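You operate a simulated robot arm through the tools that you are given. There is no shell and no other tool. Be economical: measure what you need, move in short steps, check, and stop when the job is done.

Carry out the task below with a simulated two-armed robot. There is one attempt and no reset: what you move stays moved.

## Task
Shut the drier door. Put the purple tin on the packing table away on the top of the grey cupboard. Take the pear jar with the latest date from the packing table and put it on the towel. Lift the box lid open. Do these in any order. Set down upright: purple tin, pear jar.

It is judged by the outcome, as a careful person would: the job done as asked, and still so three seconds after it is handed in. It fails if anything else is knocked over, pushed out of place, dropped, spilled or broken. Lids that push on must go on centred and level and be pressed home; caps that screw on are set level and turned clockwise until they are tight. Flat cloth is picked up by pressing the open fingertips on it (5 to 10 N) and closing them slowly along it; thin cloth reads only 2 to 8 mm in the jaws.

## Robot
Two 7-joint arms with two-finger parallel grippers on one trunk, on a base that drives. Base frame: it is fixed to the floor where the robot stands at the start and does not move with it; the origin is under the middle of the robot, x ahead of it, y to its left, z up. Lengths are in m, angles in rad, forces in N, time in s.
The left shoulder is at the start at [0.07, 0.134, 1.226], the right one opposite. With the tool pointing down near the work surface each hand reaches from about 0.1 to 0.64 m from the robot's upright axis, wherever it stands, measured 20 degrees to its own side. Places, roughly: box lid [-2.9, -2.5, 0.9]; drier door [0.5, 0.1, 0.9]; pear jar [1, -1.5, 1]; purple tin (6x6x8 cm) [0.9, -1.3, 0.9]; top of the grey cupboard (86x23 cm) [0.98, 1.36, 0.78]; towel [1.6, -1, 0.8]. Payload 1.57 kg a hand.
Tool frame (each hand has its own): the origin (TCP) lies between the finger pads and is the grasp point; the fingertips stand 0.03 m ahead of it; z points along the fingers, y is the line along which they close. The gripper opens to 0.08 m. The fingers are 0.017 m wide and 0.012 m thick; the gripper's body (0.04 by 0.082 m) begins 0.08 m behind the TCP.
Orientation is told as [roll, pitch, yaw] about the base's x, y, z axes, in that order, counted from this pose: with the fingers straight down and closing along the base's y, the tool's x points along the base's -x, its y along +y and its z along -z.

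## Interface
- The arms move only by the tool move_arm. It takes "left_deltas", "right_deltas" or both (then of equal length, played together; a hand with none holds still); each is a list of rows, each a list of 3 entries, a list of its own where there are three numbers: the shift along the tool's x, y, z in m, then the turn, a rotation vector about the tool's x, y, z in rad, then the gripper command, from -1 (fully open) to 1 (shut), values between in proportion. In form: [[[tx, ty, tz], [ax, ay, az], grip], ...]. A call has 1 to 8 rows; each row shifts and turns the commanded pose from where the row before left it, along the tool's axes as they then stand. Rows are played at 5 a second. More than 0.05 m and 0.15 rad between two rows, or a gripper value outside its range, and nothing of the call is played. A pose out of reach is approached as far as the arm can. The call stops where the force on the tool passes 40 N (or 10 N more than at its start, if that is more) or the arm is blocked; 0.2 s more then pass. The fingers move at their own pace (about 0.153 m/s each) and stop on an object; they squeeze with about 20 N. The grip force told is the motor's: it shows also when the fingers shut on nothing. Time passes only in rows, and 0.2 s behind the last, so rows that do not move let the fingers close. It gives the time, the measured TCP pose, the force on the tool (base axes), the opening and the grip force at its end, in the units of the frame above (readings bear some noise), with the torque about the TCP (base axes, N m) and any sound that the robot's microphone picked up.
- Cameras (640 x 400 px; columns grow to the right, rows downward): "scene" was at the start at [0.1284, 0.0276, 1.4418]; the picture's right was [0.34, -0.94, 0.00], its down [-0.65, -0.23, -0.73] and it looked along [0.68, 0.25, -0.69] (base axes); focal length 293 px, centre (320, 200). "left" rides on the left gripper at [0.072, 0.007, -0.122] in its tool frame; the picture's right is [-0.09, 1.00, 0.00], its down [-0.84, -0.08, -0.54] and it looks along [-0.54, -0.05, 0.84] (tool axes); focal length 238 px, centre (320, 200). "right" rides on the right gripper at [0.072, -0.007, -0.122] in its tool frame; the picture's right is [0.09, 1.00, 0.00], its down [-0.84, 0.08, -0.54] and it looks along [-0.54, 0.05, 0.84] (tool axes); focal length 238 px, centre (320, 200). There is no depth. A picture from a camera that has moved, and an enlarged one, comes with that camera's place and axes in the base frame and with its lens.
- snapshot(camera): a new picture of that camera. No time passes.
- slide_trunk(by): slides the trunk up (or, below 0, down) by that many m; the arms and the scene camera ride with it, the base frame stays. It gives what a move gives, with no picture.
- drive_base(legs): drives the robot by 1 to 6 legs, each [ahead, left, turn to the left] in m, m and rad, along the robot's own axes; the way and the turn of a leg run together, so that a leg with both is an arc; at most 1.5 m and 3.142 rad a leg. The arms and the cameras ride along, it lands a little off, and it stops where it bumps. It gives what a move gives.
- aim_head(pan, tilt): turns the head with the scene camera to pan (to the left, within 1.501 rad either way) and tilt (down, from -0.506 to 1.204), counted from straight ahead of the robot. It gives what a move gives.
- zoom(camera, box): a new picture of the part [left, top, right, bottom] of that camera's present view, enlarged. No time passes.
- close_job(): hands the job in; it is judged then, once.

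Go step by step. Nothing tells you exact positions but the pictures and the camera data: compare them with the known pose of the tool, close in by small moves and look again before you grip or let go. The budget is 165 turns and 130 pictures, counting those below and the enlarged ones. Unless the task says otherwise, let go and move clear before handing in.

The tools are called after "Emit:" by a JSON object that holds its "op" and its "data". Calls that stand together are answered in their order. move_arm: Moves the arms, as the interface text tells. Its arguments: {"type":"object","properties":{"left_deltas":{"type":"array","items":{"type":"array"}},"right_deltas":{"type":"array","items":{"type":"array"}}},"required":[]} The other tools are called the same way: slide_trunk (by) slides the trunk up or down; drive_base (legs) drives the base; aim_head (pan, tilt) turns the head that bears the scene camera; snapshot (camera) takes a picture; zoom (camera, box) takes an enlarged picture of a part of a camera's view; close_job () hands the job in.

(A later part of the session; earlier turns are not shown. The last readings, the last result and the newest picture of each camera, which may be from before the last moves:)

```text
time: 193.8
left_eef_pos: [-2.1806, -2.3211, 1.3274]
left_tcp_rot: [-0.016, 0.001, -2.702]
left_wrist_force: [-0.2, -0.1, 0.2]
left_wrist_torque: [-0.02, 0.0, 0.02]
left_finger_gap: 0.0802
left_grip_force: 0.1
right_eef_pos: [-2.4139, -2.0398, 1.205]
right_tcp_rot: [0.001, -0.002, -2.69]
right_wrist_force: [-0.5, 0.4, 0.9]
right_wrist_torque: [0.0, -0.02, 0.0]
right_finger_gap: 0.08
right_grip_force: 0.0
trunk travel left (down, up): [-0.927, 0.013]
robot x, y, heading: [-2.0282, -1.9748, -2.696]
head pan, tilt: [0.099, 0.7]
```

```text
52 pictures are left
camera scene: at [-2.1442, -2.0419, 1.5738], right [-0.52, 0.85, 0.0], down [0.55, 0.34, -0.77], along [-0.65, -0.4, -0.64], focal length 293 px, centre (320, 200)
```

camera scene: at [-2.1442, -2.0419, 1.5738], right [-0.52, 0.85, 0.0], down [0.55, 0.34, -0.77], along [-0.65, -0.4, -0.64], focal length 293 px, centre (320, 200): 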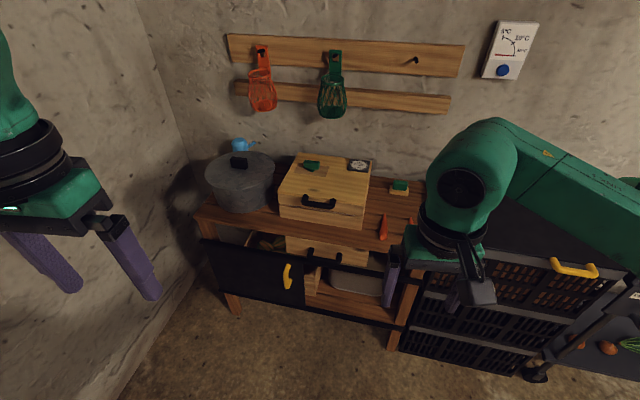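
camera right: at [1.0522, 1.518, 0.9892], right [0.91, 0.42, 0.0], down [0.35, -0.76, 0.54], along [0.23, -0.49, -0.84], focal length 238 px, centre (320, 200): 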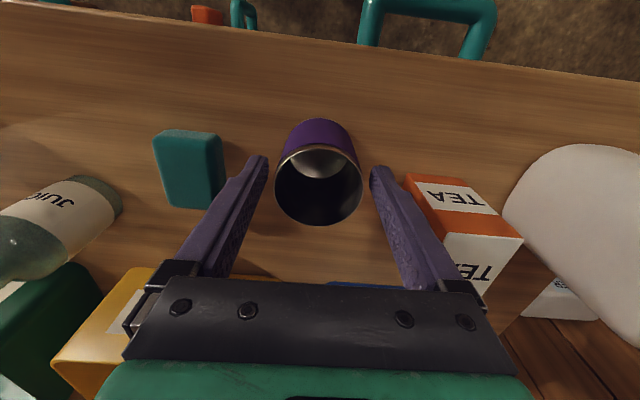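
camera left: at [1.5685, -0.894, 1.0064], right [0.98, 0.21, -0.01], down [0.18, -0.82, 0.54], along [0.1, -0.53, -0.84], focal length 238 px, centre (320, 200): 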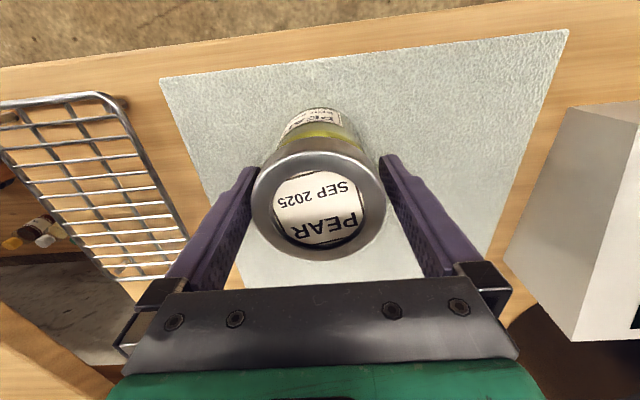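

Emit:
{"op": "zoom", "data": {"camera": "scene", "box": [240, 130, 420, 260]}}

```text
3.08 times, centred on (330, 195) of scene
camera zoom: at [-2.1442, -2.0419, 1.5738], right [-0.52, 0.85, 0.0], down [0.55, 0.34, -0.77], along [-0.65, -0.4, -0.64], focal length 901 px, centre (289, 215)
```

zoom: 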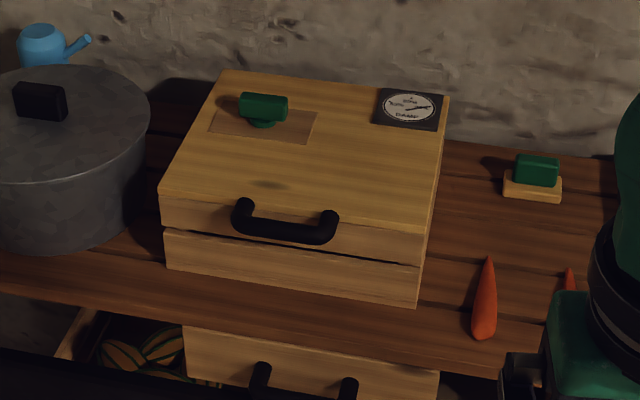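

The lid measures about 31×28 cm, hinged at the back (wall side), with a black bar handle at the front. I square up, drive to within reach with the handle in front of the left arm, and lower the trunk.

Emit:
{"op": "move_arm", "data": {"right_deltas": [[[0.03, -0.03, 0], [0, 0, 0], -1], [[0.03, -0.03, 0], [0, 0, 0], -1], [[0.03, -0.03, 0], [0, 0, 0], -1], [[0.0, -0.04, 0], [0, 0, 0], -1]], "left_deltas": [[[0, 0, 0], [0, 0, 0], 1], [[0, 0, 0], [0, 0, 0], 1], [[0, 0, 0], [0, 0, 0], 1], [[0, 0, 0], [0, 0, 0], 1]]}}

Emit:
{"op": "drive_base", "data": {"legs": [[0, 0, -0.067], [0.36, 0, 0]]}}

Emit:
{"op": "slide_trunk", "data": {"by": -0.13}}

Emit:
{"op": "aim_head", "data": {"pan": 0.1, "tilt": 0.9}}

Emit:
{"op": "snapshot", "data": {"camera": "scene"}}

Emit:
{"op": "snapshot", "data": {"camera": "left"}}

```text
time: 194.8
left_eef_pos: [-2.1789, -2.3195, 1.3269]
left_tcp_rot: [-0.011, -0.001, -2.701]
left_wrist_force: [0.1, 0.7, 0.3]
left_wrist_torque: [-0.02, 0.04, 0.03]
left_finger_gap: 0.0001
left_grip_force: 19.8
right_eef_pos: [-2.3906, -1.8789, 1.2056]
right_tcp_rot: [0.002, -0.003, -2.69]
right_wrist_force: [0.2, 0.0, 1.0]
right_wrist_torque: [-0.03, 0.0, 0.0]
right_finger_gap: 0.0799
right_grip_force: 0.1
trunk travel left (down, up): [-0.927, 0.013]
robot x, y, heading: [-2.0289, -1.9766, -2.693]
head pan, tilt: [0.099, 0.7]
```

```text
time: 197.6
left_eef_pos: [-2.5416, -2.4421, 1.3266]
left_tcp_rot: [-0.014, 0.0, -2.772]
left_wrist_force: [0.6, 0.2, 0.3]
left_wrist_torque: [-0.02, 0.05, -0.03]
left_finger_gap: 0.0001
left_grip_force: 20.3
right_eef_pos: [-2.7192, -1.9895, 1.2067]
right_tcp_rot: [0.001, -0.005, -2.763]
right_wrist_force: [0.0, 1.0, -0.2]
right_wrist_torque: [0.02, 0.04, -0.01]
right_finger_gap: 0.0801
right_grip_force: 0.1
trunk travel left (down, up): [-0.927, 0.013]
robot x, y, heading: [-2.3669, -2.1094, -2.769]
head pan, tilt: [0.099, 0.7]
```

```text
time: 199.1
left_eef_pos: [-2.5434, -2.444, 1.196]
left_tcp_rot: [-0.013, 0.001, -2.771]
left_wrist_force: [0.3, -0.3, -0.4]
left_wrist_torque: [-0.02, 0.01, -0.02]
left_finger_gap: 0.0
left_grip_force: 20.2
right_eef_pos: [-2.723, -1.9913, 1.0753]
right_tcp_rot: [0.002, -0.001, -2.764]
right_wrist_force: [0.6, -0.4, -0.4]
right_wrist_torque: [0.01, -0.02, -0.01]
right_finger_gap: 0.0797
right_grip_force: 0.0
trunk travel left (down, up): [-0.797, 0.143]
robot x, y, heading: [-2.3611, -2.1097, -2.765]
head pan, tilt: [0.099, 0.7]
```

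```text
time: 199.9
left_eef_pos: [-2.5432, -2.4444, 1.1955]
left_tcp_rot: [-0.015, 0.001, -2.771]
left_wrist_force: [0.5, 0.0, 0.1]
left_wrist_torque: [-0.01, 0.02, -0.02]
left_finger_gap: 0.0002
left_grip_force: 20.2
right_eef_pos: [-2.7225, -1.9916, 1.0746]
right_tcp_rot: [0.0, -0.001, -2.764]
right_wrist_force: [0.0, -0.3, -0.4]
right_wrist_torque: [0.01, -0.02, -0.02]
right_finger_gap: 0.0802
right_grip_force: 0.0
trunk travel left (down, up): [-0.797, 0.143]
robot x, y, heading: [-2.3706, -2.1089, -2.762]
head pan, tilt: [0.099, 0.901]
```

```text
50 pictures are left
camera scene: at [-2.4783, -2.1638, 1.4277], right [-0.46, 0.89, 0.0], down [0.7, 0.36, -0.62], along [-0.55, -0.29, -0.78], focal length 293 px, centre (320, 200)
```

scene: 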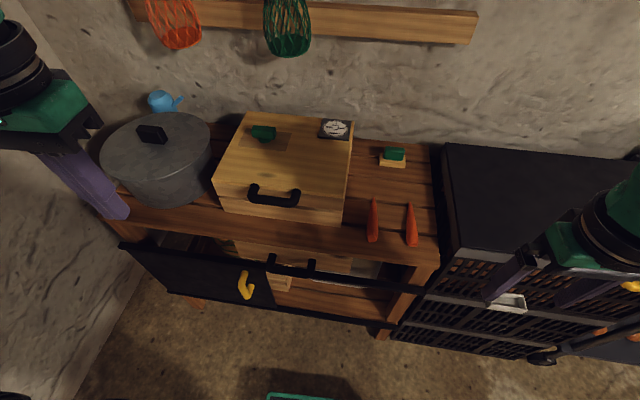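

```text
49 pictures are left
camera left: at [-2.4733, -2.4256, 1.3166], right [0.27, -0.96, -0.01], down [-0.81, -0.24, 0.54], along [-0.52, -0.14, -0.84], focal length 238 px, centre (320, 200)
```

left: 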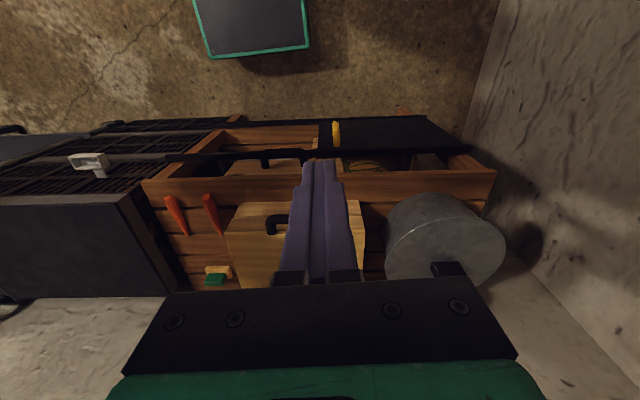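

The handle bar centre is at (-2.797, -2.450, 0.904), cross-checked by both cameras. I tilt the closed left fingers forward by 60°, while shifting right to line up with the bar.

Emit:
{"op": "move_arm", "data": {"left_deltas": [[[0, -0.0123, 0], [0, -0.15, 0], 1], [[0, -0.0123, 0], [0, -0.15, 0], 1], [[0, -0.0123, 0], [0, -0.15, 0], 1], [[0, -0.0123, 0], [0, -0.15, 0], 1], [[0, -0.0123, 0], [0, -0.15, 0], 1], [[0, -0.0123, 0], [0, -0.15, 0], 1], [[0, -0.0123, 0], [0, -0.147, 0], 1]]}}

Emit:
{"op": "snapshot", "data": {"camera": "scene"}}

```text
time: 201.5
left_eef_pos: [-2.5322, -2.356, 1.3276]
left_tcp_rot: [-0.09, -0.856, -2.723]
left_wrist_force: [0.2, 0.2, -0.4]
left_wrist_torque: [0.04, 0.04, -0.01]
left_finger_gap: 0.0
left_grip_force: 20.2
left hand out of reach, approached as far as the arm can: row 2, 3, 4, 5, 6, 7
right_eef_pos: [-2.7208, -1.9902, 1.0766]
right_tcp_rot: [-0.001, -0.002, -2.765]
right_wrist_force: [0.1, -0.2, -0.4]
right_wrist_torque: [0.01, 0.04, 0.01]
right_finger_gap: 0.0803
right_grip_force: 0.1
trunk travel left (down, up): [-0.797, 0.143]
robot x, y, heading: [-2.364, -2.1122, -2.762]
head pan, tilt: [0.099, 0.901]
```

```text
48 pictures are left
camera scene: at [-2.4747, -2.1657, 1.4263], right [-0.48, 0.87, 0.0], down [0.7, 0.39, -0.61], along [-0.53, -0.29, -0.8], focal length 293 px, centre (320, 200)
```

scene: 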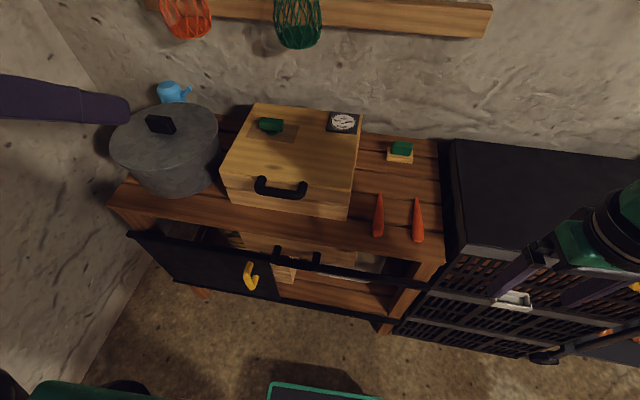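

The hand was too close to the body for that tilt, so it rose. I move it forward and down along the base directions now, with the rest of the tilt to follow.

Emit:
{"op": "move_arm", "data": {"left_deltas": [[[-0.0262, 0, 0.0302], [0, 0, 0], 1], [[-0.0262, 0, 0.0302], [0, 0, 0], 1], [[-0.0262, 0, 0.0302], [0, 0, 0], 1], [[0.0302, 0, 0.0262], [0, 0, 0], 1], [[0.0302, 0, 0.0262], [0, 0, 0], 1], [[0.0302, 0, 0.0262], [0, 0, 0], 1]]}}

Emit:
{"op": "snapshot", "data": {"camera": "scene"}}

```text
time: 202.9
left_eef_pos: [-2.6905, -2.3879, 1.2969]
left_tcp_rot: [-0.002, -0.902, -2.813]
left_wrist_force: [0.2, 0.5, 0.1]
left_wrist_torque: [0.01, -0.01, 0.0]
left_finger_gap: 0.0
left_grip_force: 20.4
left hand out of reach, approached as far as the arm can: row 4, 5, 6
right_eef_pos: [-2.7247, -1.993, 1.0741]
right_tcp_rot: [0.001, 0.001, -2.762]
right_wrist_force: [-0.4, 1.0, -0.2]
right_wrist_torque: [0.04, -0.04, 0.0]
right_finger_gap: 0.0799
right_grip_force: 0.0
trunk travel left (down, up): [-0.797, 0.143]
robot x, y, heading: [-2.3639, -2.1101, -2.766]
head pan, tilt: [0.099, 0.901]
```

```text
47 pictures are left
camera scene: at [-2.4815, -2.1658, 1.4273], right [-0.46, 0.89, 0.0], down [0.7, 0.36, -0.62], along [-0.55, -0.28, -0.79], focal length 293 px, centre (320, 200)
```

scene: 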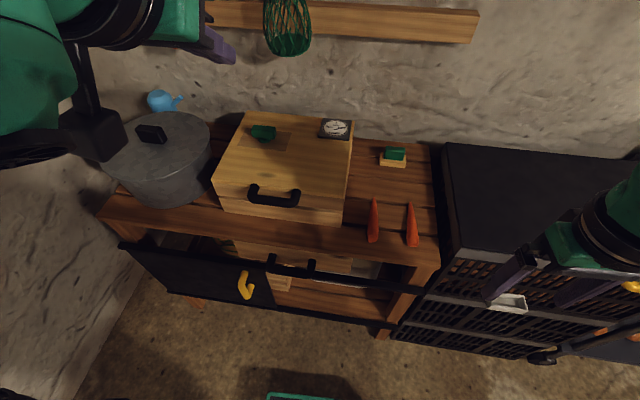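

The arm is folded too tightly at this distance, so I back up 15 cm and then lower the hand in front of the handle.

Emit:
{"op": "drive_base", "data": {"legs": [[-0.15, 0, 0]]}}

Emit:
{"op": "move_arm", "data": {"left_deltas": [[[-0.0248, 0, 0.0314], [0, 0, 0], 1], [[-0.0248, 0, 0.0314], [0, 0, 0], 1], [[-0.0248, 0, 0.0314], [0, 0, 0], 1], [[0.0314, 0, 0.0248], [0, 0, 0], 1], [[0.0314, 0, 0.0248], [0, 0, 0], 1], [[0.0314, 0, 0.0248], [0, 0, 0], 1], [[0.0314, 0, 0.0248], [0, 0, 0], 1], [[0.0314, 0, 0.0248], [0, 0, 0], 1]]}}

Emit:
{"op": "snapshot", "data": {"camera": "scene"}}

```text
time: 204.2
left_eef_pos: [-2.5554, -2.3329, 1.2971]
left_tcp_rot: [-0.002, -0.901, -2.816]
left_wrist_force: [-0.6, -0.1, -0.1]
left_wrist_torque: [-0.02, -0.03, 0.04]
left_finger_gap: 0.0003
left_grip_force: 20.0
right_eef_pos: [-2.5902, -1.9377, 1.0745]
right_tcp_rot: [-0.003, 0.001, -2.764]
right_wrist_force: [0.2, -0.1, 0.7]
right_wrist_torque: [0.04, -0.01, -0.01]
right_finger_gap: 0.08
right_grip_force: 0.1
trunk travel left (down, up): [-0.797, 0.143]
robot x, y, heading: [-2.234, -2.0596, -2.766]
head pan, tilt: [0.099, 0.901]
```

```text
time: 206.0
left_eef_pos: [-2.6686, -2.3711, 1.0992]
left_tcp_rot: [-0.002, -0.901, -2.816]
left_wrist_force: [0.5, -0.2, 0.1]
left_wrist_torque: [-0.01, -0.01, 0.04]
left_finger_gap: 0.0001
left_grip_force: 20.4
right_eef_pos: [-2.5879, -1.9373, 1.075]
right_tcp_rot: [0.0, 0.0, -2.763]
right_wrist_force: [-0.3, -0.3, -0.4]
right_wrist_torque: [0.0, -0.01, -0.01]
right_finger_gap: 0.0797
right_grip_force: 0.1
trunk travel left (down, up): [-0.797, 0.143]
robot x, y, heading: [-2.2278, -2.0547, -2.761]
head pan, tilt: [0.099, 0.901]
```

```text
46 pictures are left
camera scene: at [-2.3452, -2.1115, 1.4275], right [-0.46, 0.89, 0.0], down [0.7, 0.36, -0.62], along [-0.55, -0.28, -0.78], focal length 293 px, centre (320, 200)
```

scene: 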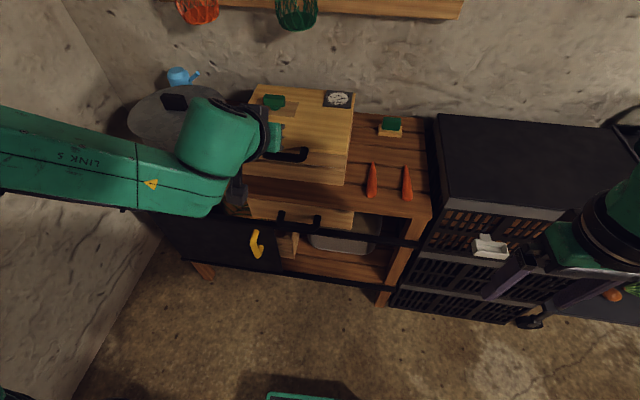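

That pose works. I now lower the fingertips to a point 10 cm in front of and slightly below the bar.

Emit:
{"op": "move_arm", "data": {"left_deltas": [[[0.0265, 0.0057, 0.0296], [0, 0, 0], 1], [[0.0265, 0.0057, 0.0296], [0, 0, 0], 1], [[0.0265, 0.0057, 0.0296], [0, 0, 0], 1], [[0.0265, 0.0057, 0.0296], [0, 0, 0], 1]]}}

Emit:
{"op": "snapshot", "data": {"camera": "scene"}}

Emit:
{"op": "snapshot", "data": {"camera": "left"}}

```text
time: 207.0
left_eef_pos: [-2.6873, -2.3999, 0.942]
left_tcp_rot: [0.001, -0.903, -2.818]
left_wrist_force: [-0.1, -0.3, -0.9]
left_wrist_torque: [0.02, -0.01, -0.01]
left_finger_gap: 0.0001
left_grip_force: 20.3
right_eef_pos: [-2.5893, -1.9373, 1.0744]
right_tcp_rot: [0.002, -0.001, -2.763]
right_wrist_force: [-0.1, -0.6, -0.5]
right_wrist_torque: [-0.03, -0.02, -0.02]
right_finger_gap: 0.0801
right_grip_force: 0.0
trunk travel left (down, up): [-0.797, 0.143]
robot x, y, heading: [-2.2294, -2.0576, -2.763]
head pan, tilt: [0.099, 0.901]
```

```text
45 pictures are left
camera scene: at [-2.3462, -2.11, 1.4275], right [-0.46, 0.89, 0.0], down [0.7, 0.36, -0.62], along [-0.55, -0.28, -0.78], focal length 293 px, centre (320, 200)
```

scene: 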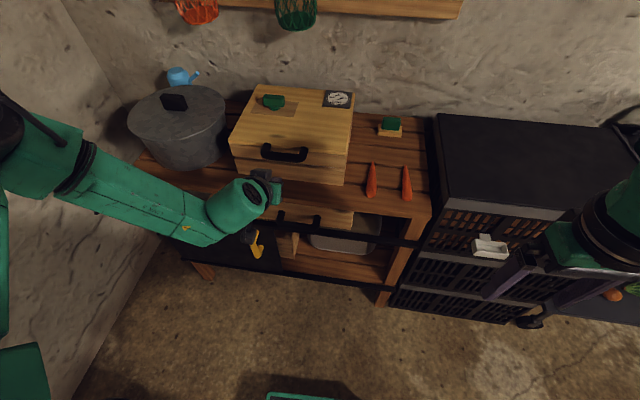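

```text
44 pictures are left
camera left: at [-2.5513, -2.3615, 0.9584], right [0.26, -0.96, 0.07], down [-0.11, 0.04, 0.99], along [-0.96, -0.27, -0.1], focal length 238 px, centre (320, 200)
```

left: 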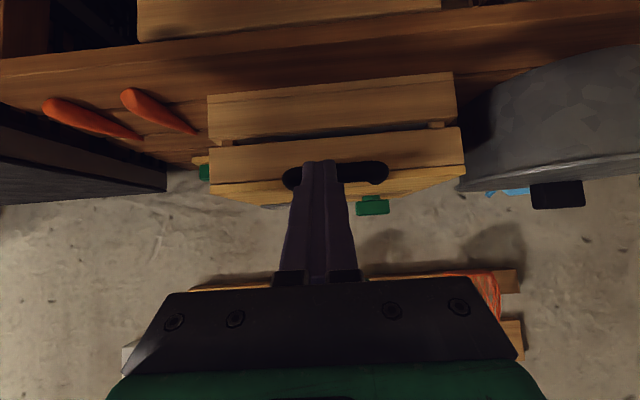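

The bar is straight ahead of the fingertips. I lower 7 cm and slide forward until the tips are under the bar.

Emit:
{"op": "move_arm", "data": {"left_deltas": [[[0.029, 0.006, 0.0229], [0, 0, 0], 1], [[0.029, 0.006, 0.0229], [0, 0, 0], 1], [[-0.0202, 0, 0.0257], [0, 0, 0], 1], [[-0.0202, 0, 0.0257], [0, 0, 0], 1], [[-0.018, 0, 0.023], [0, 0, 0], 1]]}}

Emit:
{"op": "snapshot", "data": {"camera": "left"}}

Emit:
{"op": "zoom", "data": {"camera": "scene", "box": [200, 80, 380, 240]}}

```text
time: 208.2
left_eef_pos: [-2.7202, -2.4657, 0.9457]
left_tcp_rot: [-0.003, -0.902, -2.817]
left_wrist_force: [0.6, -0.2, -0.4]
left_wrist_torque: [-0.03, 0.02, 0.03]
left_finger_gap: 0.0002
left_grip_force: 20.1
left hand out of reach, approached as far as the arm can: row 1, 2, 3, 4, 5
right_eef_pos: [-2.5887, -1.9374, 1.0749]
right_tcp_rot: [0.0, -0.004, -2.763]
right_wrist_force: [-0.7, -0.5, 0.0]
right_wrist_torque: [0.0, -0.04, -0.03]
right_finger_gap: 0.0798
right_grip_force: 0.1
trunk travel left (down, up): [-0.797, 0.143]
robot x, y, heading: [-2.2281, -2.0592, -2.768]
head pan, tilt: [0.099, 0.901]
```

```text
43 pictures are left
camera left: at [-2.586, -2.4279, 0.9633], right [0.26, -0.96, 0.07], down [-0.11, 0.04, 0.99], along [-0.96, -0.27, -0.1], focal length 238 px, centre (320, 200)
```

left: 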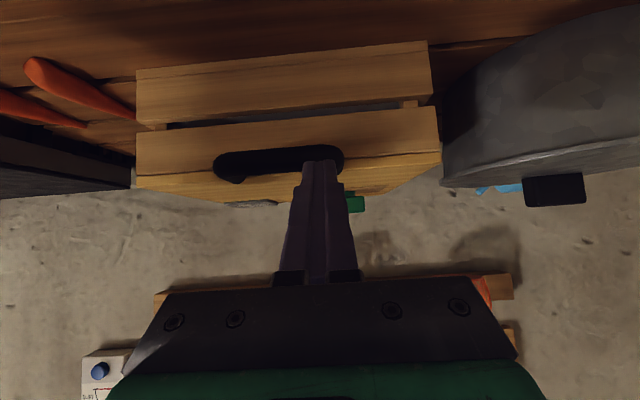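

```text
2.50 times, centred on (290, 160) of scene
camera zoom: at [-2.3443, -2.1107, 1.4276], right [-0.46, 0.89, 0.0], down [0.7, 0.36, -0.62], along [-0.55, -0.28, -0.78], focal length 732 px, centre (395, 300)
```

zoom: 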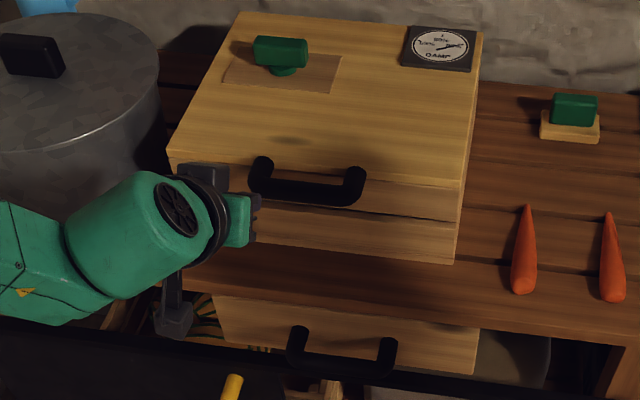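

The arm can't tilt any lower from this shoulder height, so I back off slightly, realign sideways, and let the trunk carry the hand down 8 cm.

Emit:
{"op": "move_arm", "data": {"left_deltas": [[[0.0124, -0.02, -0.0157], [0, 0, 0], 1], [[0, -0.02, 0], [0, 0, 0], 1]], "right_deltas": [[[0, 0, -0.04], [0, 0, 0], -1], [[0, 0, -0.04], [0, 0, 0], -1]]}}

Emit:
{"op": "slide_trunk", "data": {"by": -0.08}}

Emit:
{"op": "snapshot", "data": {"camera": "left"}}

```text
time: 208.8
left_eef_pos: [-2.7116, -2.4227, 0.9484]
left_tcp_rot: [0.001, -0.901, -2.817]
left_wrist_force: [0.1, 0.8, 0.0]
left_wrist_torque: [0.02, -0.01, -0.01]
left_finger_gap: 0.0
left_grip_force: 19.5
left hand out of reach, approached as far as the arm can: row 2
right_eef_pos: [-2.5882, -1.9377, 1.1552]
right_tcp_rot: [-0.001, 0.005, -2.763]
right_wrist_force: [0.6, -0.1, -0.2]
right_wrist_torque: [-0.01, -0.03, -0.01]
right_finger_gap: 0.0798
right_grip_force: 0.1
trunk travel left (down, up): [-0.797, 0.143]
robot x, y, heading: [-2.2297, -2.0583, -2.763]
head pan, tilt: [0.099, 0.901]
```

```text
time: 210.0
left_eef_pos: [-2.7102, -2.4241, 0.8688]
left_tcp_rot: [-0.002, -0.903, -2.815]
left_wrist_force: [-0.2, 0.2, 0.3]
left_wrist_torque: [-0.02, -0.02, 0.02]
left_finger_gap: 0.0
left_grip_force: 20.4
right_eef_pos: [-2.5875, -1.9395, 1.076]
right_tcp_rot: [0.0, -0.003, -2.764]
right_wrist_force: [0.2, -0.4, -0.7]
right_wrist_torque: [0.01, 0.02, 0.0]
right_finger_gap: 0.0801
right_grip_force: 0.1
trunk travel left (down, up): [-0.717, 0.223]
robot x, y, heading: [-2.2307, -2.0584, -2.768]
head pan, tilt: [0.099, 0.901]
```

```text
41 pictures are left
camera left: at [-2.5749, -2.3842, 0.8869], right [0.26, -0.96, 0.07], down [-0.11, 0.04, 0.99], along [-0.96, -0.27, -0.1], focal length 238 px, centre (320, 200)
```

left: 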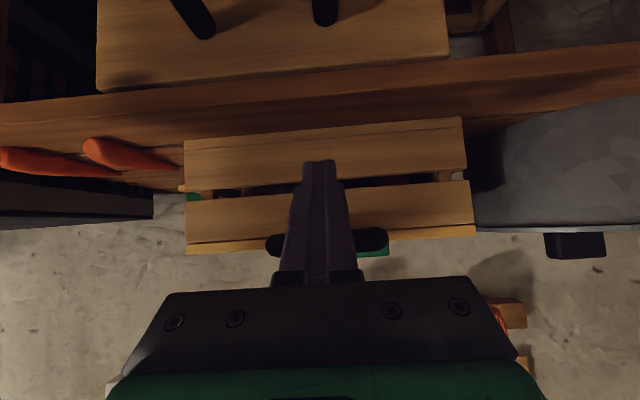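

The tips are centred under the bar's level. I slide forward 7 cm beneath the bar.

Emit:
{"op": "move_arm", "data": {"left_deltas": [[[-0.0214, 0, 0.0271], [0, 0, 0], 1], [[-0.0214, 0, 0.0271], [0, 0, 0], 1], [[0, 0, 0], [0, 0, 0], 1]]}}

Emit:
{"op": "zoom", "data": {"camera": "scene", "box": [200, 80, 380, 240]}}

Emit:
{"op": "snapshot", "data": {"camera": "left"}}

```text
time: 210.8
left_eef_pos: [-2.7477, -2.4526, 0.8956]
left_tcp_rot: [-0.004, -0.903, -2.817]
left_wrist_force: [-0.2, -0.7, 0.1]
left_wrist_torque: [0.0, -0.03, 0.05]
left_finger_gap: 0.0001
left_grip_force: 19.8
left hand out of reach, approached as far as the arm can: row 1, 2
right_eef_pos: [-2.587, -1.9381, 1.0751]
right_tcp_rot: [0.0, -0.001, -2.764]
right_wrist_force: [-1.3, 0.0, -0.3]
right_wrist_torque: [0.01, -0.01, 0.0]
right_finger_gap: 0.0801
right_grip_force: 0.2
trunk travel left (down, up): [-0.717, 0.223]
robot x, y, heading: [-2.2303, -2.0594, -2.768]
head pan, tilt: [0.099, 0.901]
```

```text
2.50 times, centred on (290, 160) of scene
camera zoom: at [-2.3439, -2.1103, 1.3476], right [-0.46, 0.89, 0.0], down [0.7, 0.36, -0.62], along [-0.55, -0.28, -0.78], focal length 732 px, centre (395, 300)
```

zoom: 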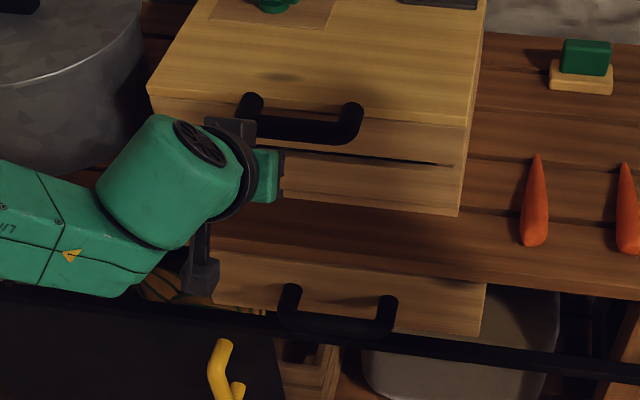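

```text
39 pictures are left
camera left: at [-2.6133, -2.4145, 0.9141], right [0.26, -0.96, 0.07], down [-0.11, 0.04, 0.99], along [-0.96, -0.27, -0.1], focal length 238 px, centre (320, 200)
```

left: 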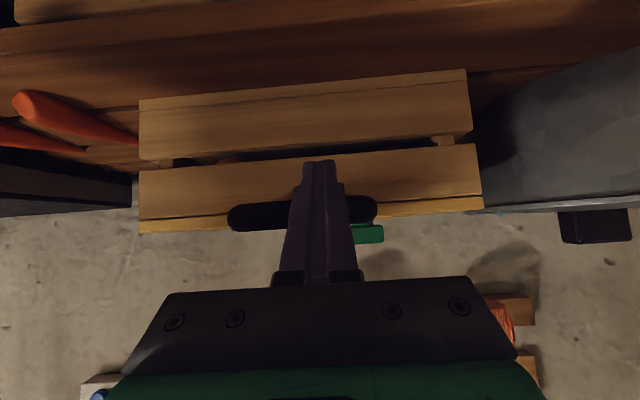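

The arm hits the same limit. I back off, raise the hand relative to the shoulder, and lower the trunk further so that the pose is comfortable.

Emit:
{"op": "move_arm", "data": {"left_deltas": [[[0.022, -0.009, -0.0275], [0, 0, 0], 1], [[0.012, -0.009, -0.015], [0, 0, 0], 1], [[-0.0314, 0, -0.0248], [0, 0, 0], 1], [[-0.0314, 0, -0.0248], [0, 0, 0], 1], [[-0.0314, 0, -0.0248], [0, 0, 0], 1]], "right_deltas": [[[0, 0, -0.03], [0, 0, 0], -1], [[0, 0, -0.03], [0, 0, 0], -1], [[0, 0, -0.03], [0, 0, 0], -1], [[0, 0, -0.03], [0, 0, 0], -1], [[0, 0, -0.03], [0, 0, 0], -1]]}}

Emit:
{"op": "slide_trunk", "data": {"by": -0.14}}

Emit:
{"op": "snapshot", "data": {"camera": "left"}}

```text
time: 212.0
left_eef_pos: [-2.7015, -2.4205, 1.0157]
left_tcp_rot: [-0.003, -0.902, -2.816]
left_wrist_force: [0.7, 0.2, 0.4]
left_wrist_torque: [-0.01, -0.03, -0.02]
left_finger_gap: 0.0001
left_grip_force: 19.6
right_eef_pos: [-2.5941, -1.9558, 1.2156]
right_tcp_rot: [0.0, -0.002, -2.765]
right_wrist_force: [0.9, 0.4, 0.3]
right_wrist_torque: [0.03, 0.05, -0.01]
right_finger_gap: 0.0797
right_grip_force: 0.1
right hand out of reach, approached as far as the arm can: row 4, 5
trunk travel left (down, up): [-0.717, 0.223]
robot x, y, heading: [-2.231, -2.0567, -2.767]
head pan, tilt: [0.099, 0.901]
```

```text
time: 213.7
left_eef_pos: [-2.7023, -2.4188, 0.8767]
left_tcp_rot: [-0.001, -0.902, -2.816]
left_wrist_force: [-0.8, 0.3, 0.3]
left_wrist_torque: [-0.01, 0.0, 0.01]
left_finger_gap: 0.0
left_grip_force: 20.4
right_eef_pos: [-2.5955, -1.9542, 1.0754]
right_tcp_rot: [0.002, 0.0, -2.761]
right_wrist_force: [0.0, 0.6, -0.1]
right_wrist_torque: [-0.02, -0.03, 0.0]
right_finger_gap: 0.0799
right_grip_force: 0.1
trunk travel left (down, up): [-0.577, 0.363]
robot x, y, heading: [-2.2285, -2.0559, -2.76]
head pan, tilt: [0.099, 0.901]
```

```text
38 pictures are left
camera left: at [-2.5667, -2.3808, 0.8942], right [0.26, -0.96, 0.07], down [-0.11, 0.04, 0.99], along [-0.96, -0.27, -0.1], focal length 238 px, centre (320, 200)
```

left: 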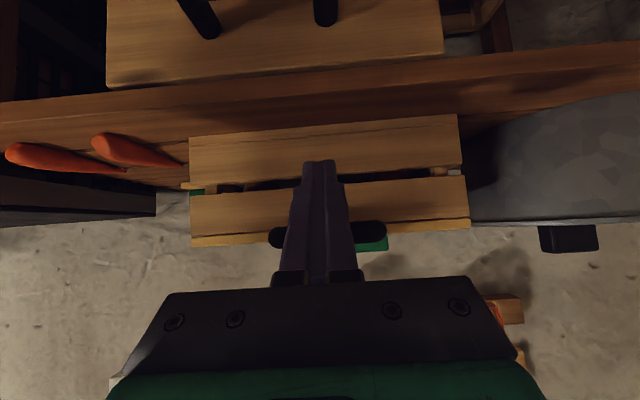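

Now there's slack. I slide forward 8 cm under the bar.

Emit:
{"op": "move_arm", "data": {"left_deltas": [[[-0.0212, 0, 0.0333], [0, 0, 0], 1], [[-0.0212, 0, 0.0333], [0, 0, 0], 1], [[0, 0, 0], [0, 0, 0], 1]]}}

Emit:
{"op": "snapshot", "data": {"camera": "left"}}

```text
time: 214.4
left_eef_pos: [-2.7771, -2.4449, 0.8687]
left_tcp_rot: [-0.003, -0.902, -2.815]
left_wrist_force: [0.3, 0.9, 0.3]
left_wrist_torque: [0.02, -0.04, 0.01]
left_finger_gap: 0.0001
left_grip_force: 20.0
right_eef_pos: [-2.5947, -1.9563, 1.0759]
right_tcp_rot: [0.003, -0.004, -2.762]
right_wrist_force: [0.5, -0.1, 0.7]
right_wrist_torque: [0.0, 0.0, 0.0]
right_finger_gap: 0.08
right_grip_force: 0.0
trunk travel left (down, up): [-0.577, 0.363]
robot x, y, heading: [-2.2304, -2.0574, -2.761]
head pan, tilt: [0.099, 0.901]
```

```text
37 pictures are left
camera left: at [-2.6421, -2.4052, 0.8853], right [0.26, -0.96, 0.07], down [-0.11, 0.04, 0.99], along [-0.96, -0.27, -0.1], focal length 238 px, centre (320, 200)
```

left: 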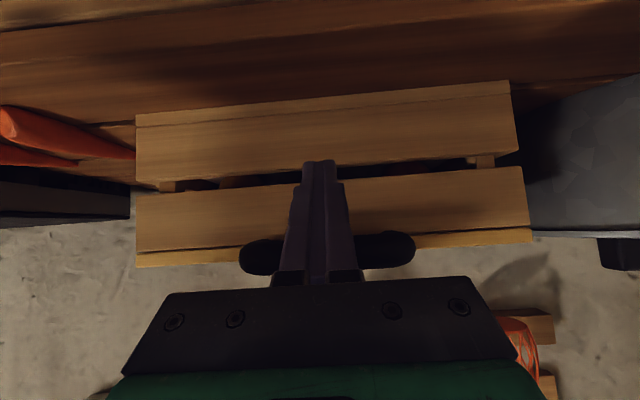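

The fingers are under the bar. I lift 9 cm and check that the lid follows.

Emit:
{"op": "move_arm", "data": {"left_deltas": [[[-0.0236, 0, -0.0186], [0, 0, 0], 1], [[-0.0236, 0, -0.0186], [0, 0, 0], 1], [[-0.0236, 0, -0.0186], [0, 0, 0], 1], [[-0.0236, 0, -0.0186], [0, 0, 0], 1], [[0, 0, 0], [0, 0, 0], 1]]}}

Emit:
{"op": "snapshot", "data": {"camera": "scene"}}

Emit:
{"op": "snapshot", "data": {"camera": "left"}}

```text
time: 215.7
left_eef_pos: [-2.7778, -2.4452, 0.9888]
left_tcp_rot: [-0.003, -0.903, -2.817]
left_wrist_force: [1.2, 1.1, -0.9]
left_wrist_torque: [-0.01, -0.01, -0.03]
left_finger_gap: 0.0
left_grip_force: 20.0
right_eef_pos: [-2.5941, -1.9548, 1.0749]
right_tcp_rot: [0.003, -0.003, -2.762]
right_wrist_force: [0.5, -0.3, 1.0]
right_wrist_torque: [0.01, -0.03, -0.02]
right_finger_gap: 0.0799
right_grip_force: 0.2
trunk travel left (down, up): [-0.577, 0.363]
robot x, y, heading: [-2.2329, -2.0571, -2.761]
head pan, tilt: [0.099, 0.901]
```

```text
36 pictures are left
camera scene: at [-2.3438, -2.1104, 1.2077], right [-0.46, 0.89, 0.0], down [0.7, 0.36, -0.62], along [-0.55, -0.28, -0.78], focal length 293 px, centre (320, 200)
```

scene: 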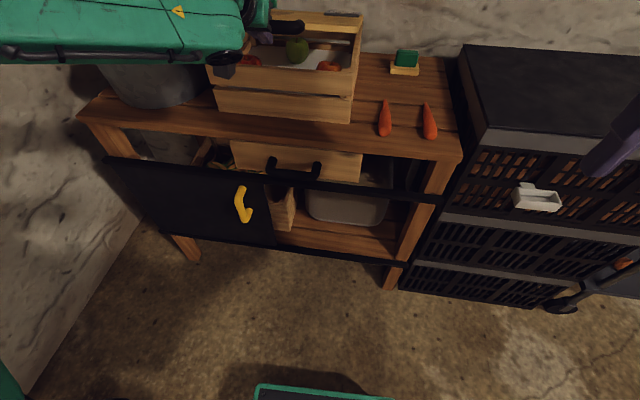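

```text
35 pictures are left
camera left: at [-2.6423, -2.4066, 1.007], right [0.26, -0.96, 0.07], down [-0.11, 0.04, 0.99], along [-0.96, -0.27, -0.1], focal length 238 px, centre (320, 200)
```

left: 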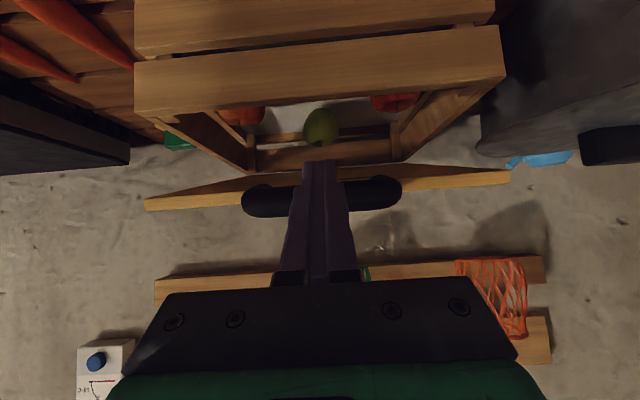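

The lid lifts easily, showing fruit inside the box. I follow its arc up to about 50°.

Emit:
{"op": "move_arm", "data": {"left_deltas": [[[-0.0408, 0, -0.008], [0, 0, 0], 1], [[-0.0408, 0, -0.008], [0, 0, 0], 1], [[-0.0392, 0, 0.0028], [0, 0, 0], 1], [[-0.0392, 0, 0.0028], [0, 0, 0], 1], [[0, 0, 0], [0, 0, 0], 1]]}}

Emit:
{"op": "snapshot", "data": {"camera": "left"}}

```text
time: 216.8
left_eef_pos: [-2.8082, -2.4566, 1.0526]
left_tcp_rot: [-0.001, -0.902, -2.817]
left_wrist_force: [-0.4, 0.4, -0.7]
left_wrist_torque: [0.04, -0.01, -0.01]
left_finger_gap: 0.0
left_grip_force: 19.9
left hand out of reach, approached as far as the arm can: row 2, 3, 4
right_eef_pos: [-2.5938, -1.9557, 1.0754]
right_tcp_rot: [0.003, -0.001, -2.763]
right_wrist_force: [-0.6, 0.3, -0.5]
right_wrist_torque: [-0.01, 0.0, 0.03]
right_finger_gap: 0.0801
right_grip_force: 0.2
trunk travel left (down, up): [-0.577, 0.363]
robot x, y, heading: [-2.2319, -2.0564, -2.76]
head pan, tilt: [0.099, 0.901]
```

```text
34 pictures are left
camera left: at [-2.6729, -2.4178, 1.071], right [0.26, -0.96, 0.07], down [-0.11, 0.04, 0.99], along [-0.96, -0.27, -0.1], focal length 238 px, centre (320, 200)
```

left: 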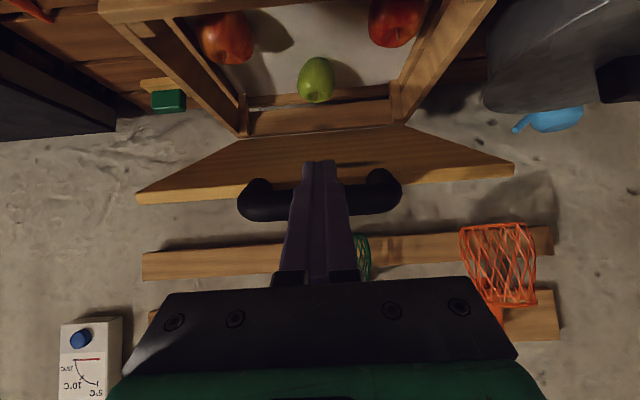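

The arm is at its upper limit here, so I use the base (forward) and trunk (up) to continue the arc.

Emit:
{"op": "drive_base", "data": {"legs": [[0.05, 0, 0]]}}

Emit:
{"op": "slide_trunk", "data": {"by": 0.07}}

Emit:
{"op": "snapshot", "data": {"camera": "left"}}

```text
time: 217.8
left_eef_pos: [-2.8526, -2.4742, 1.0542]
left_tcp_rot: [-0.001, -0.904, -2.816]
left_wrist_force: [-1.9, 0.4, 0.0]
left_wrist_torque: [-0.01, -0.01, -0.02]
left_finger_gap: 0.0002
left_grip_force: 19.8
right_eef_pos: [-2.6408, -1.9725, 1.0759]
right_tcp_rot: [0.003, -0.003, -2.766]
right_wrist_force: [0.2, 0.1, -0.4]
right_wrist_torque: [0.02, 0.0, 0.0]
right_finger_gap: 0.0796
right_grip_force: 0.1
trunk travel left (down, up): [-0.577, 0.363]
robot x, y, heading: [-2.276, -2.0759, -2.762]
head pan, tilt: [0.099, 0.901]
```

```text
time: 218.8
left_eef_pos: [-2.8538, -2.4741, 1.1241]
left_tcp_rot: [-0.003, -0.905, -2.815]
left_wrist_force: [0.6, 0.0, -0.9]
left_wrist_torque: [0.0, -0.01, -0.01]
left_finger_gap: 0.0
left_grip_force: 20.6
right_eef_pos: [-2.6403, -1.9732, 1.1448]
right_tcp_rot: [0.002, -0.001, -2.765]
right_wrist_force: [0.4, 0.0, 0.2]
right_wrist_torque: [-0.01, 0.01, 0.01]
right_finger_gap: 0.0799
right_grip_force: 0.0
trunk travel left (down, up): [-0.647, 0.293]
robot x, y, heading: [-2.2795, -2.0758, -2.764]
head pan, tilt: [0.099, 0.901]
```

```text
33 pictures are left
camera left: at [-2.7188, -2.4354, 1.1417], right [0.26, -0.96, 0.07], down [-0.11, 0.04, 0.99], along [-0.96, -0.27, -0.1], focal length 238 px, centre (320, 200)
```

left: 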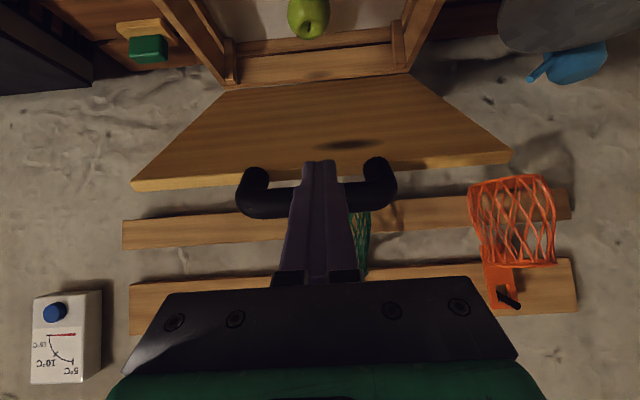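

The lid is about 50° open. I continue: forward 7 cm, up 4 cm, forward 5 cm.

Emit:
{"op": "drive_base", "data": {"legs": [[0.07, 0, 0]]}}

Emit:
{"op": "slide_trunk", "data": {"by": 0.04}}

Emit:
{"op": "drive_base", "data": {"legs": [[0.05, 0, 0]]}}

Emit:
{"op": "snapshot", "data": {"camera": "left"}}

Emit:
{"op": "snapshot", "data": {"camera": "scene"}}

```text
time: 219.9
left_eef_pos: [-2.9059, -2.4938, 1.1372]
left_tcp_rot: [-0.009, -0.93, -2.814]
left_wrist_force: [2.7, 0.2, 4.2]
left_wrist_torque: [-0.05, 0.08, 0.04]
left_finger_gap: 0.0
left_grip_force: 20.0
right_eef_pos: [-2.6936, -1.9949, 1.1454]
right_tcp_rot: [0.003, -0.005, -2.763]
right_wrist_force: [0.0, -0.4, -0.5]
right_wrist_torque: [0.03, 0.0, -0.01]
right_finger_gap: 0.0799
right_grip_force: 0.1
trunk travel left (down, up): [-0.647, 0.293]
robot x, y, heading: [-2.3294, -2.0959, -2.763]
head pan, tilt: [0.099, 0.901]
stopped in leg 1: the force on the tool passed its limit (the readings are from after the stop); the commanded pose is now the measured one
```

```text
time: 220.7
left_eef_pos: [-2.907, -2.4947, 1.1759]
left_tcp_rot: [-0.007, -0.93, -2.813]
left_wrist_force: [-0.9, 0.3, -0.1]
left_wrist_torque: [-0.01, 0.0, 0.02]
left_finger_gap: 0.0
left_grip_force: 20.1
right_eef_pos: [-2.6954, -1.9942, 1.1848]
right_tcp_rot: [0.003, -0.002, -2.762]
right_wrist_force: [-0.6, 0.2, 0.2]
right_wrist_torque: [-0.01, 0.03, -0.02]
right_finger_gap: 0.08
right_grip_force: 0.1
trunk travel left (down, up): [-0.687, 0.253]
robot x, y, heading: [-2.3284, -2.0919, -2.762]
head pan, tilt: [0.099, 0.901]
```

```text
time: 221.6
left_eef_pos: [-2.9535, -2.5125, 1.1735]
left_tcp_rot: [-0.006, -0.926, -2.815]
left_wrist_force: [0.3, 0.2, -0.3]
left_wrist_torque: [0.0, 0.01, 0.0]
left_finger_gap: 0.0
left_grip_force: 19.5
right_eef_pos: [-2.741, -2.0137, 1.1849]
right_tcp_rot: [0.001, -0.001, -2.763]
right_wrist_force: [-0.2, -0.2, -0.3]
right_wrist_torque: [-0.03, 0.02, 0.0]
right_finger_gap: 0.08
right_grip_force: 0.0
trunk travel left (down, up): [-0.687, 0.253]
robot x, y, heading: [-2.3783, -2.1154, -2.766]
head pan, tilt: [0.099, 0.901]
```

```text
32 pictures are left
camera left: at [-2.8176, -2.4748, 1.1887], right [0.26, -0.96, 0.07], down [-0.09, 0.05, 0.99], along [-0.96, -0.27, -0.07], focal length 238 px, centre (320, 200)
```

left: 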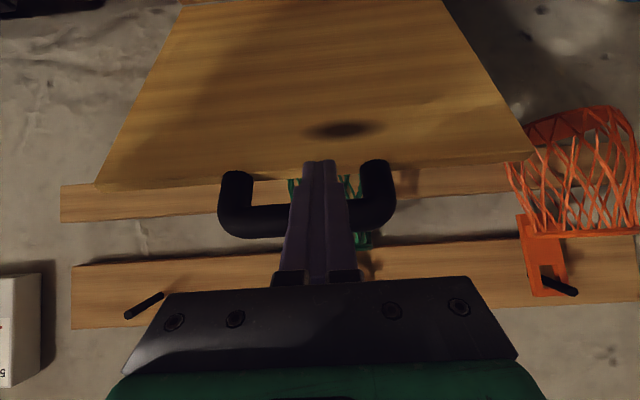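

```text
31 pictures are left
camera scene: at [-2.4893, -2.1686, 1.3175], right [-0.46, 0.89, 0.0], down [0.7, 0.36, -0.62], along [-0.55, -0.28, -0.78], focal length 293 px, centre (320, 200)
```

scene: 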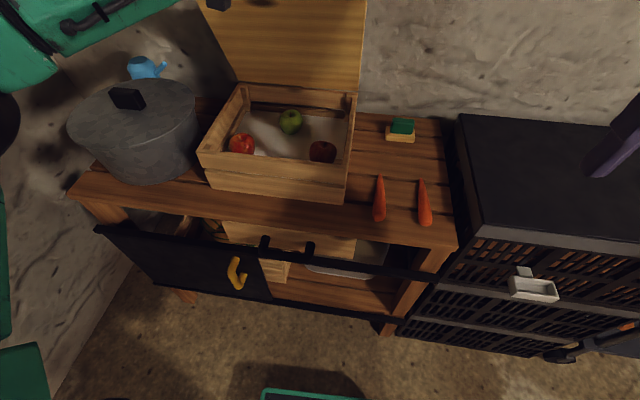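

The lid is about 70–75° open. I push forward another 6 cm against its underside.

Emit:
{"op": "drive_base", "data": {"legs": [[0.06, 0, 0]]}}

Emit:
{"op": "aim_head", "data": {"pan": 0.3, "tilt": 0.45}}

Emit:
{"op": "snapshot", "data": {"camera": "left"}}

Emit:
{"op": "snapshot", "data": {"camera": "scene"}}

```text
time: 222.7
left_eef_pos: [-3.0049, -2.5323, 1.1878]
left_tcp_rot: [-0.011, -0.952, -2.815]
left_wrist_force: [8.1, 2.5, 1.1]
left_wrist_torque: [0.04, -0.09, 0.03]
left_finger_gap: 0.0
left_grip_force: 19.8
right_eef_pos: [-2.7918, -2.0337, 1.1846]
right_tcp_rot: [-0.001, -0.006, -2.762]
right_wrist_force: [0.3, -0.5, -0.2]
right_wrist_torque: [0.04, -0.01, -0.02]
right_finger_gap: 0.0798
right_grip_force: 0.0
trunk travel left (down, up): [-0.687, 0.253]
robot x, y, heading: [-2.4298, -2.1381, -2.765]
head pan, tilt: [0.099, 0.901]
stopped in leg 1: the force on the tool passed its limit (the readings are from after the stop); the commanded pose is now the measured one
```

```text
time: 223.6
left_eef_pos: [-3.0062, -2.532, 1.1869]
left_tcp_rot: [-0.01, -0.951, -2.817]
left_wrist_force: [7.8, 2.3, 0.4]
left_wrist_torque: [0.04, -0.06, 0.04]
left_finger_gap: 0.0
left_grip_force: 20.0
right_eef_pos: [-2.7929, -2.0334, 1.1855]
right_tcp_rot: [0.0, -0.006, -2.762]
right_wrist_force: [0.0, -0.6, 0.0]
right_wrist_torque: [-0.02, 0.0, 0.0]
right_finger_gap: 0.08
right_grip_force: 0.0
trunk travel left (down, up): [-0.687, 0.253]
robot x, y, heading: [-2.431, -2.1371, -2.761]
head pan, tilt: [0.3, 0.45]
```

```text
30 pictures are left
camera left: at [-2.8694, -2.4945, 1.1983], right [0.26, -0.96, 0.07], down [-0.06, 0.05, 1.0], along [-0.96, -0.26, -0.05], focal length 238 px, centre (320, 200)
```

left: 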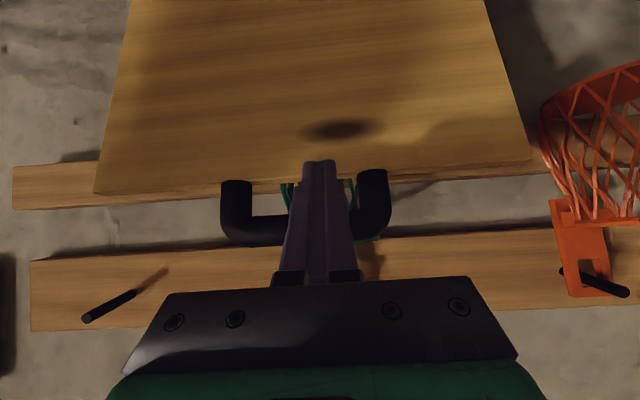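

```text
29 pictures are left
camera scene: at [-2.5455, -2.2116, 1.3563], right [-0.63, 0.78, 0.0], down [0.34, 0.27, -0.9], along [-0.7, -0.56, -0.43], focal length 293 px, centre (320, 200)
```

scene: 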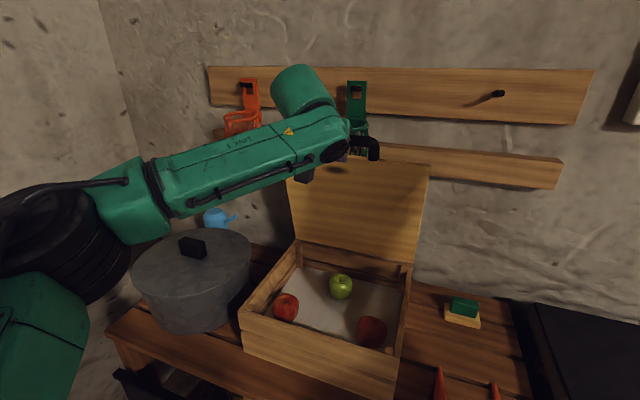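

The lid is now near 80° and meets firm resistance, probably its stop. I ease back 2–3 cm and see whether it stays.

Emit:
{"op": "move_arm", "data": {"left_deltas": [[[0.008, 0, -0.012], [0, 0, 0], 1], [[0.008, 0, -0.012], [0, 0, 0], 1], [[0, 0, 0], [0, 0, 0], 1], [[0, 0, 0], [0, 0, 0], 1]]}}

Emit:
{"op": "snapshot", "data": {"camera": "left"}}

Emit:
{"op": "snapshot", "data": {"camera": "scene"}}

```text
time: 224.6
left_eef_pos: [-2.9811, -2.5253, 1.1858]
left_tcp_rot: [-0.012, -0.949, -2.816]
left_wrist_force: [0.8, 0.0, -0.5]
left_wrist_torque: [0.0, 0.0, 0.0]
left_finger_gap: 0.0002
left_grip_force: 20.5
right_eef_pos: [-2.7947, -2.035, 1.1832]
right_tcp_rot: [0.0, -0.001, -2.763]
right_wrist_force: [0.0, 0.2, 0.0]
right_wrist_torque: [0.0, 0.01, 0.02]
right_finger_gap: 0.0796
right_grip_force: 0.0
trunk travel left (down, up): [-0.687, 0.253]
robot x, y, heading: [-2.4285, -2.1356, -2.765]
head pan, tilt: [0.3, 0.45]
```

```text
28 pictures are left
camera left: at [-2.8452, -2.4872, 1.1976], right [0.26, -0.96, 0.07], down [-0.07, 0.05, 1.0], along [-0.96, -0.26, -0.05], focal length 238 px, centre (320, 200)
```

left: 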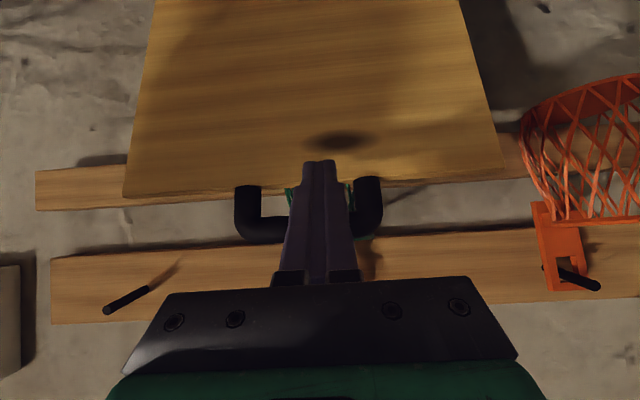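

```text
27 pictures are left
camera scene: at [-2.5488, -2.213, 1.3559], right [-0.63, 0.78, 0.0], down [0.34, 0.27, -0.9], along [-0.7, -0.56, -0.44], focal length 293 px, centre (320, 200)
```

scene: 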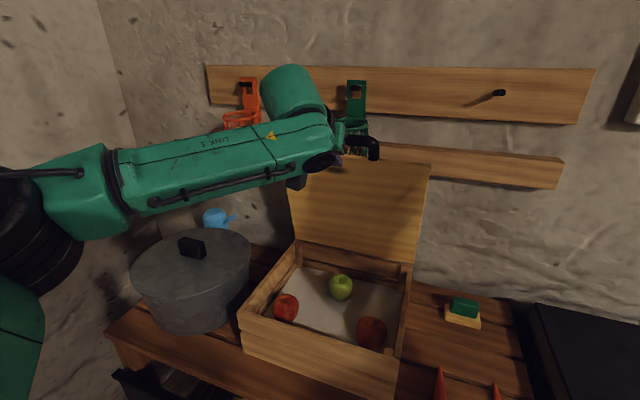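

The lid stays where it is with the finger clear. I back away straight from it and check again.

Emit:
{"op": "drive_base", "data": {"legs": [[-0.25, 0, 0]]}}

Emit:
{"op": "snapshot", "data": {"camera": "scene"}}

Emit:
{"op": "snapshot", "data": {"camera": "left"}}

```text
time: 226.5
left_eef_pos: [-2.743, -2.4312, 1.1855]
left_tcp_rot: [-0.012, -0.947, -2.814]
left_wrist_force: [-0.3, 0.1, 0.2]
left_wrist_torque: [0.05, 0.02, 0.0]
left_finger_gap: 0.0
left_grip_force: 20.3
right_eef_pos: [-2.5567, -1.9398, 1.1841]
right_tcp_rot: [0.0, -0.002, -2.761]
right_wrist_force: [0.4, 0.3, 0.0]
right_wrist_torque: [0.0, 0.0, -0.01]
right_finger_gap: 0.0801
right_grip_force: 0.1
trunk travel left (down, up): [-0.687, 0.253]
robot x, y, heading: [-2.1917, -2.038, -2.768]
head pan, tilt: [0.3, 0.45]
```

```text
26 pictures are left
camera scene: at [-2.3105, -2.1185, 1.3558], right [-0.63, 0.78, 0.0], down [0.34, 0.27, -0.9], along [-0.7, -0.56, -0.44], focal length 293 px, centre (320, 200)
```

scene: 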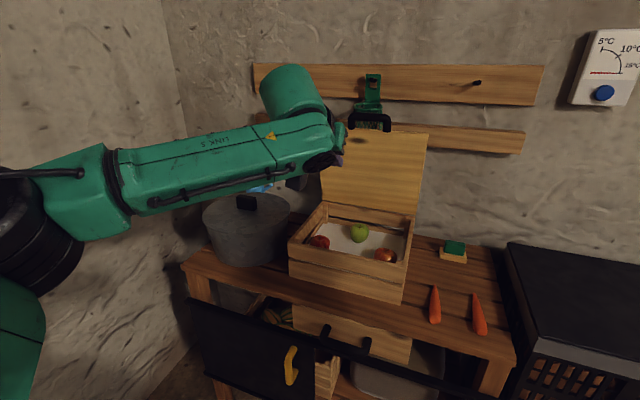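

```text
25 pictures are left
camera left: at [-2.6065, -2.3932, 1.1969], right [0.26, -0.96, 0.07], down [-0.07, 0.05, 1.0], along [-0.96, -0.26, -0.05], focal length 238 px, centre (320, 200)
```

left: 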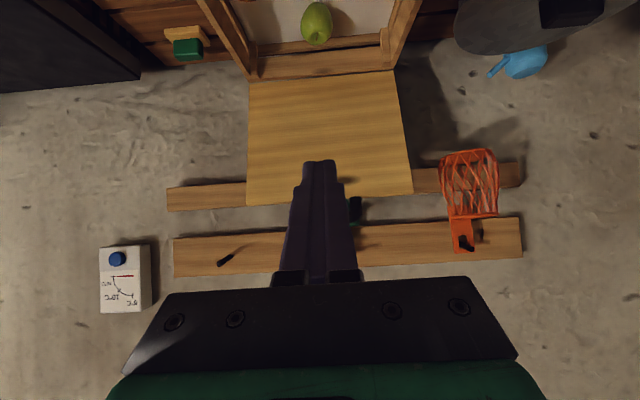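

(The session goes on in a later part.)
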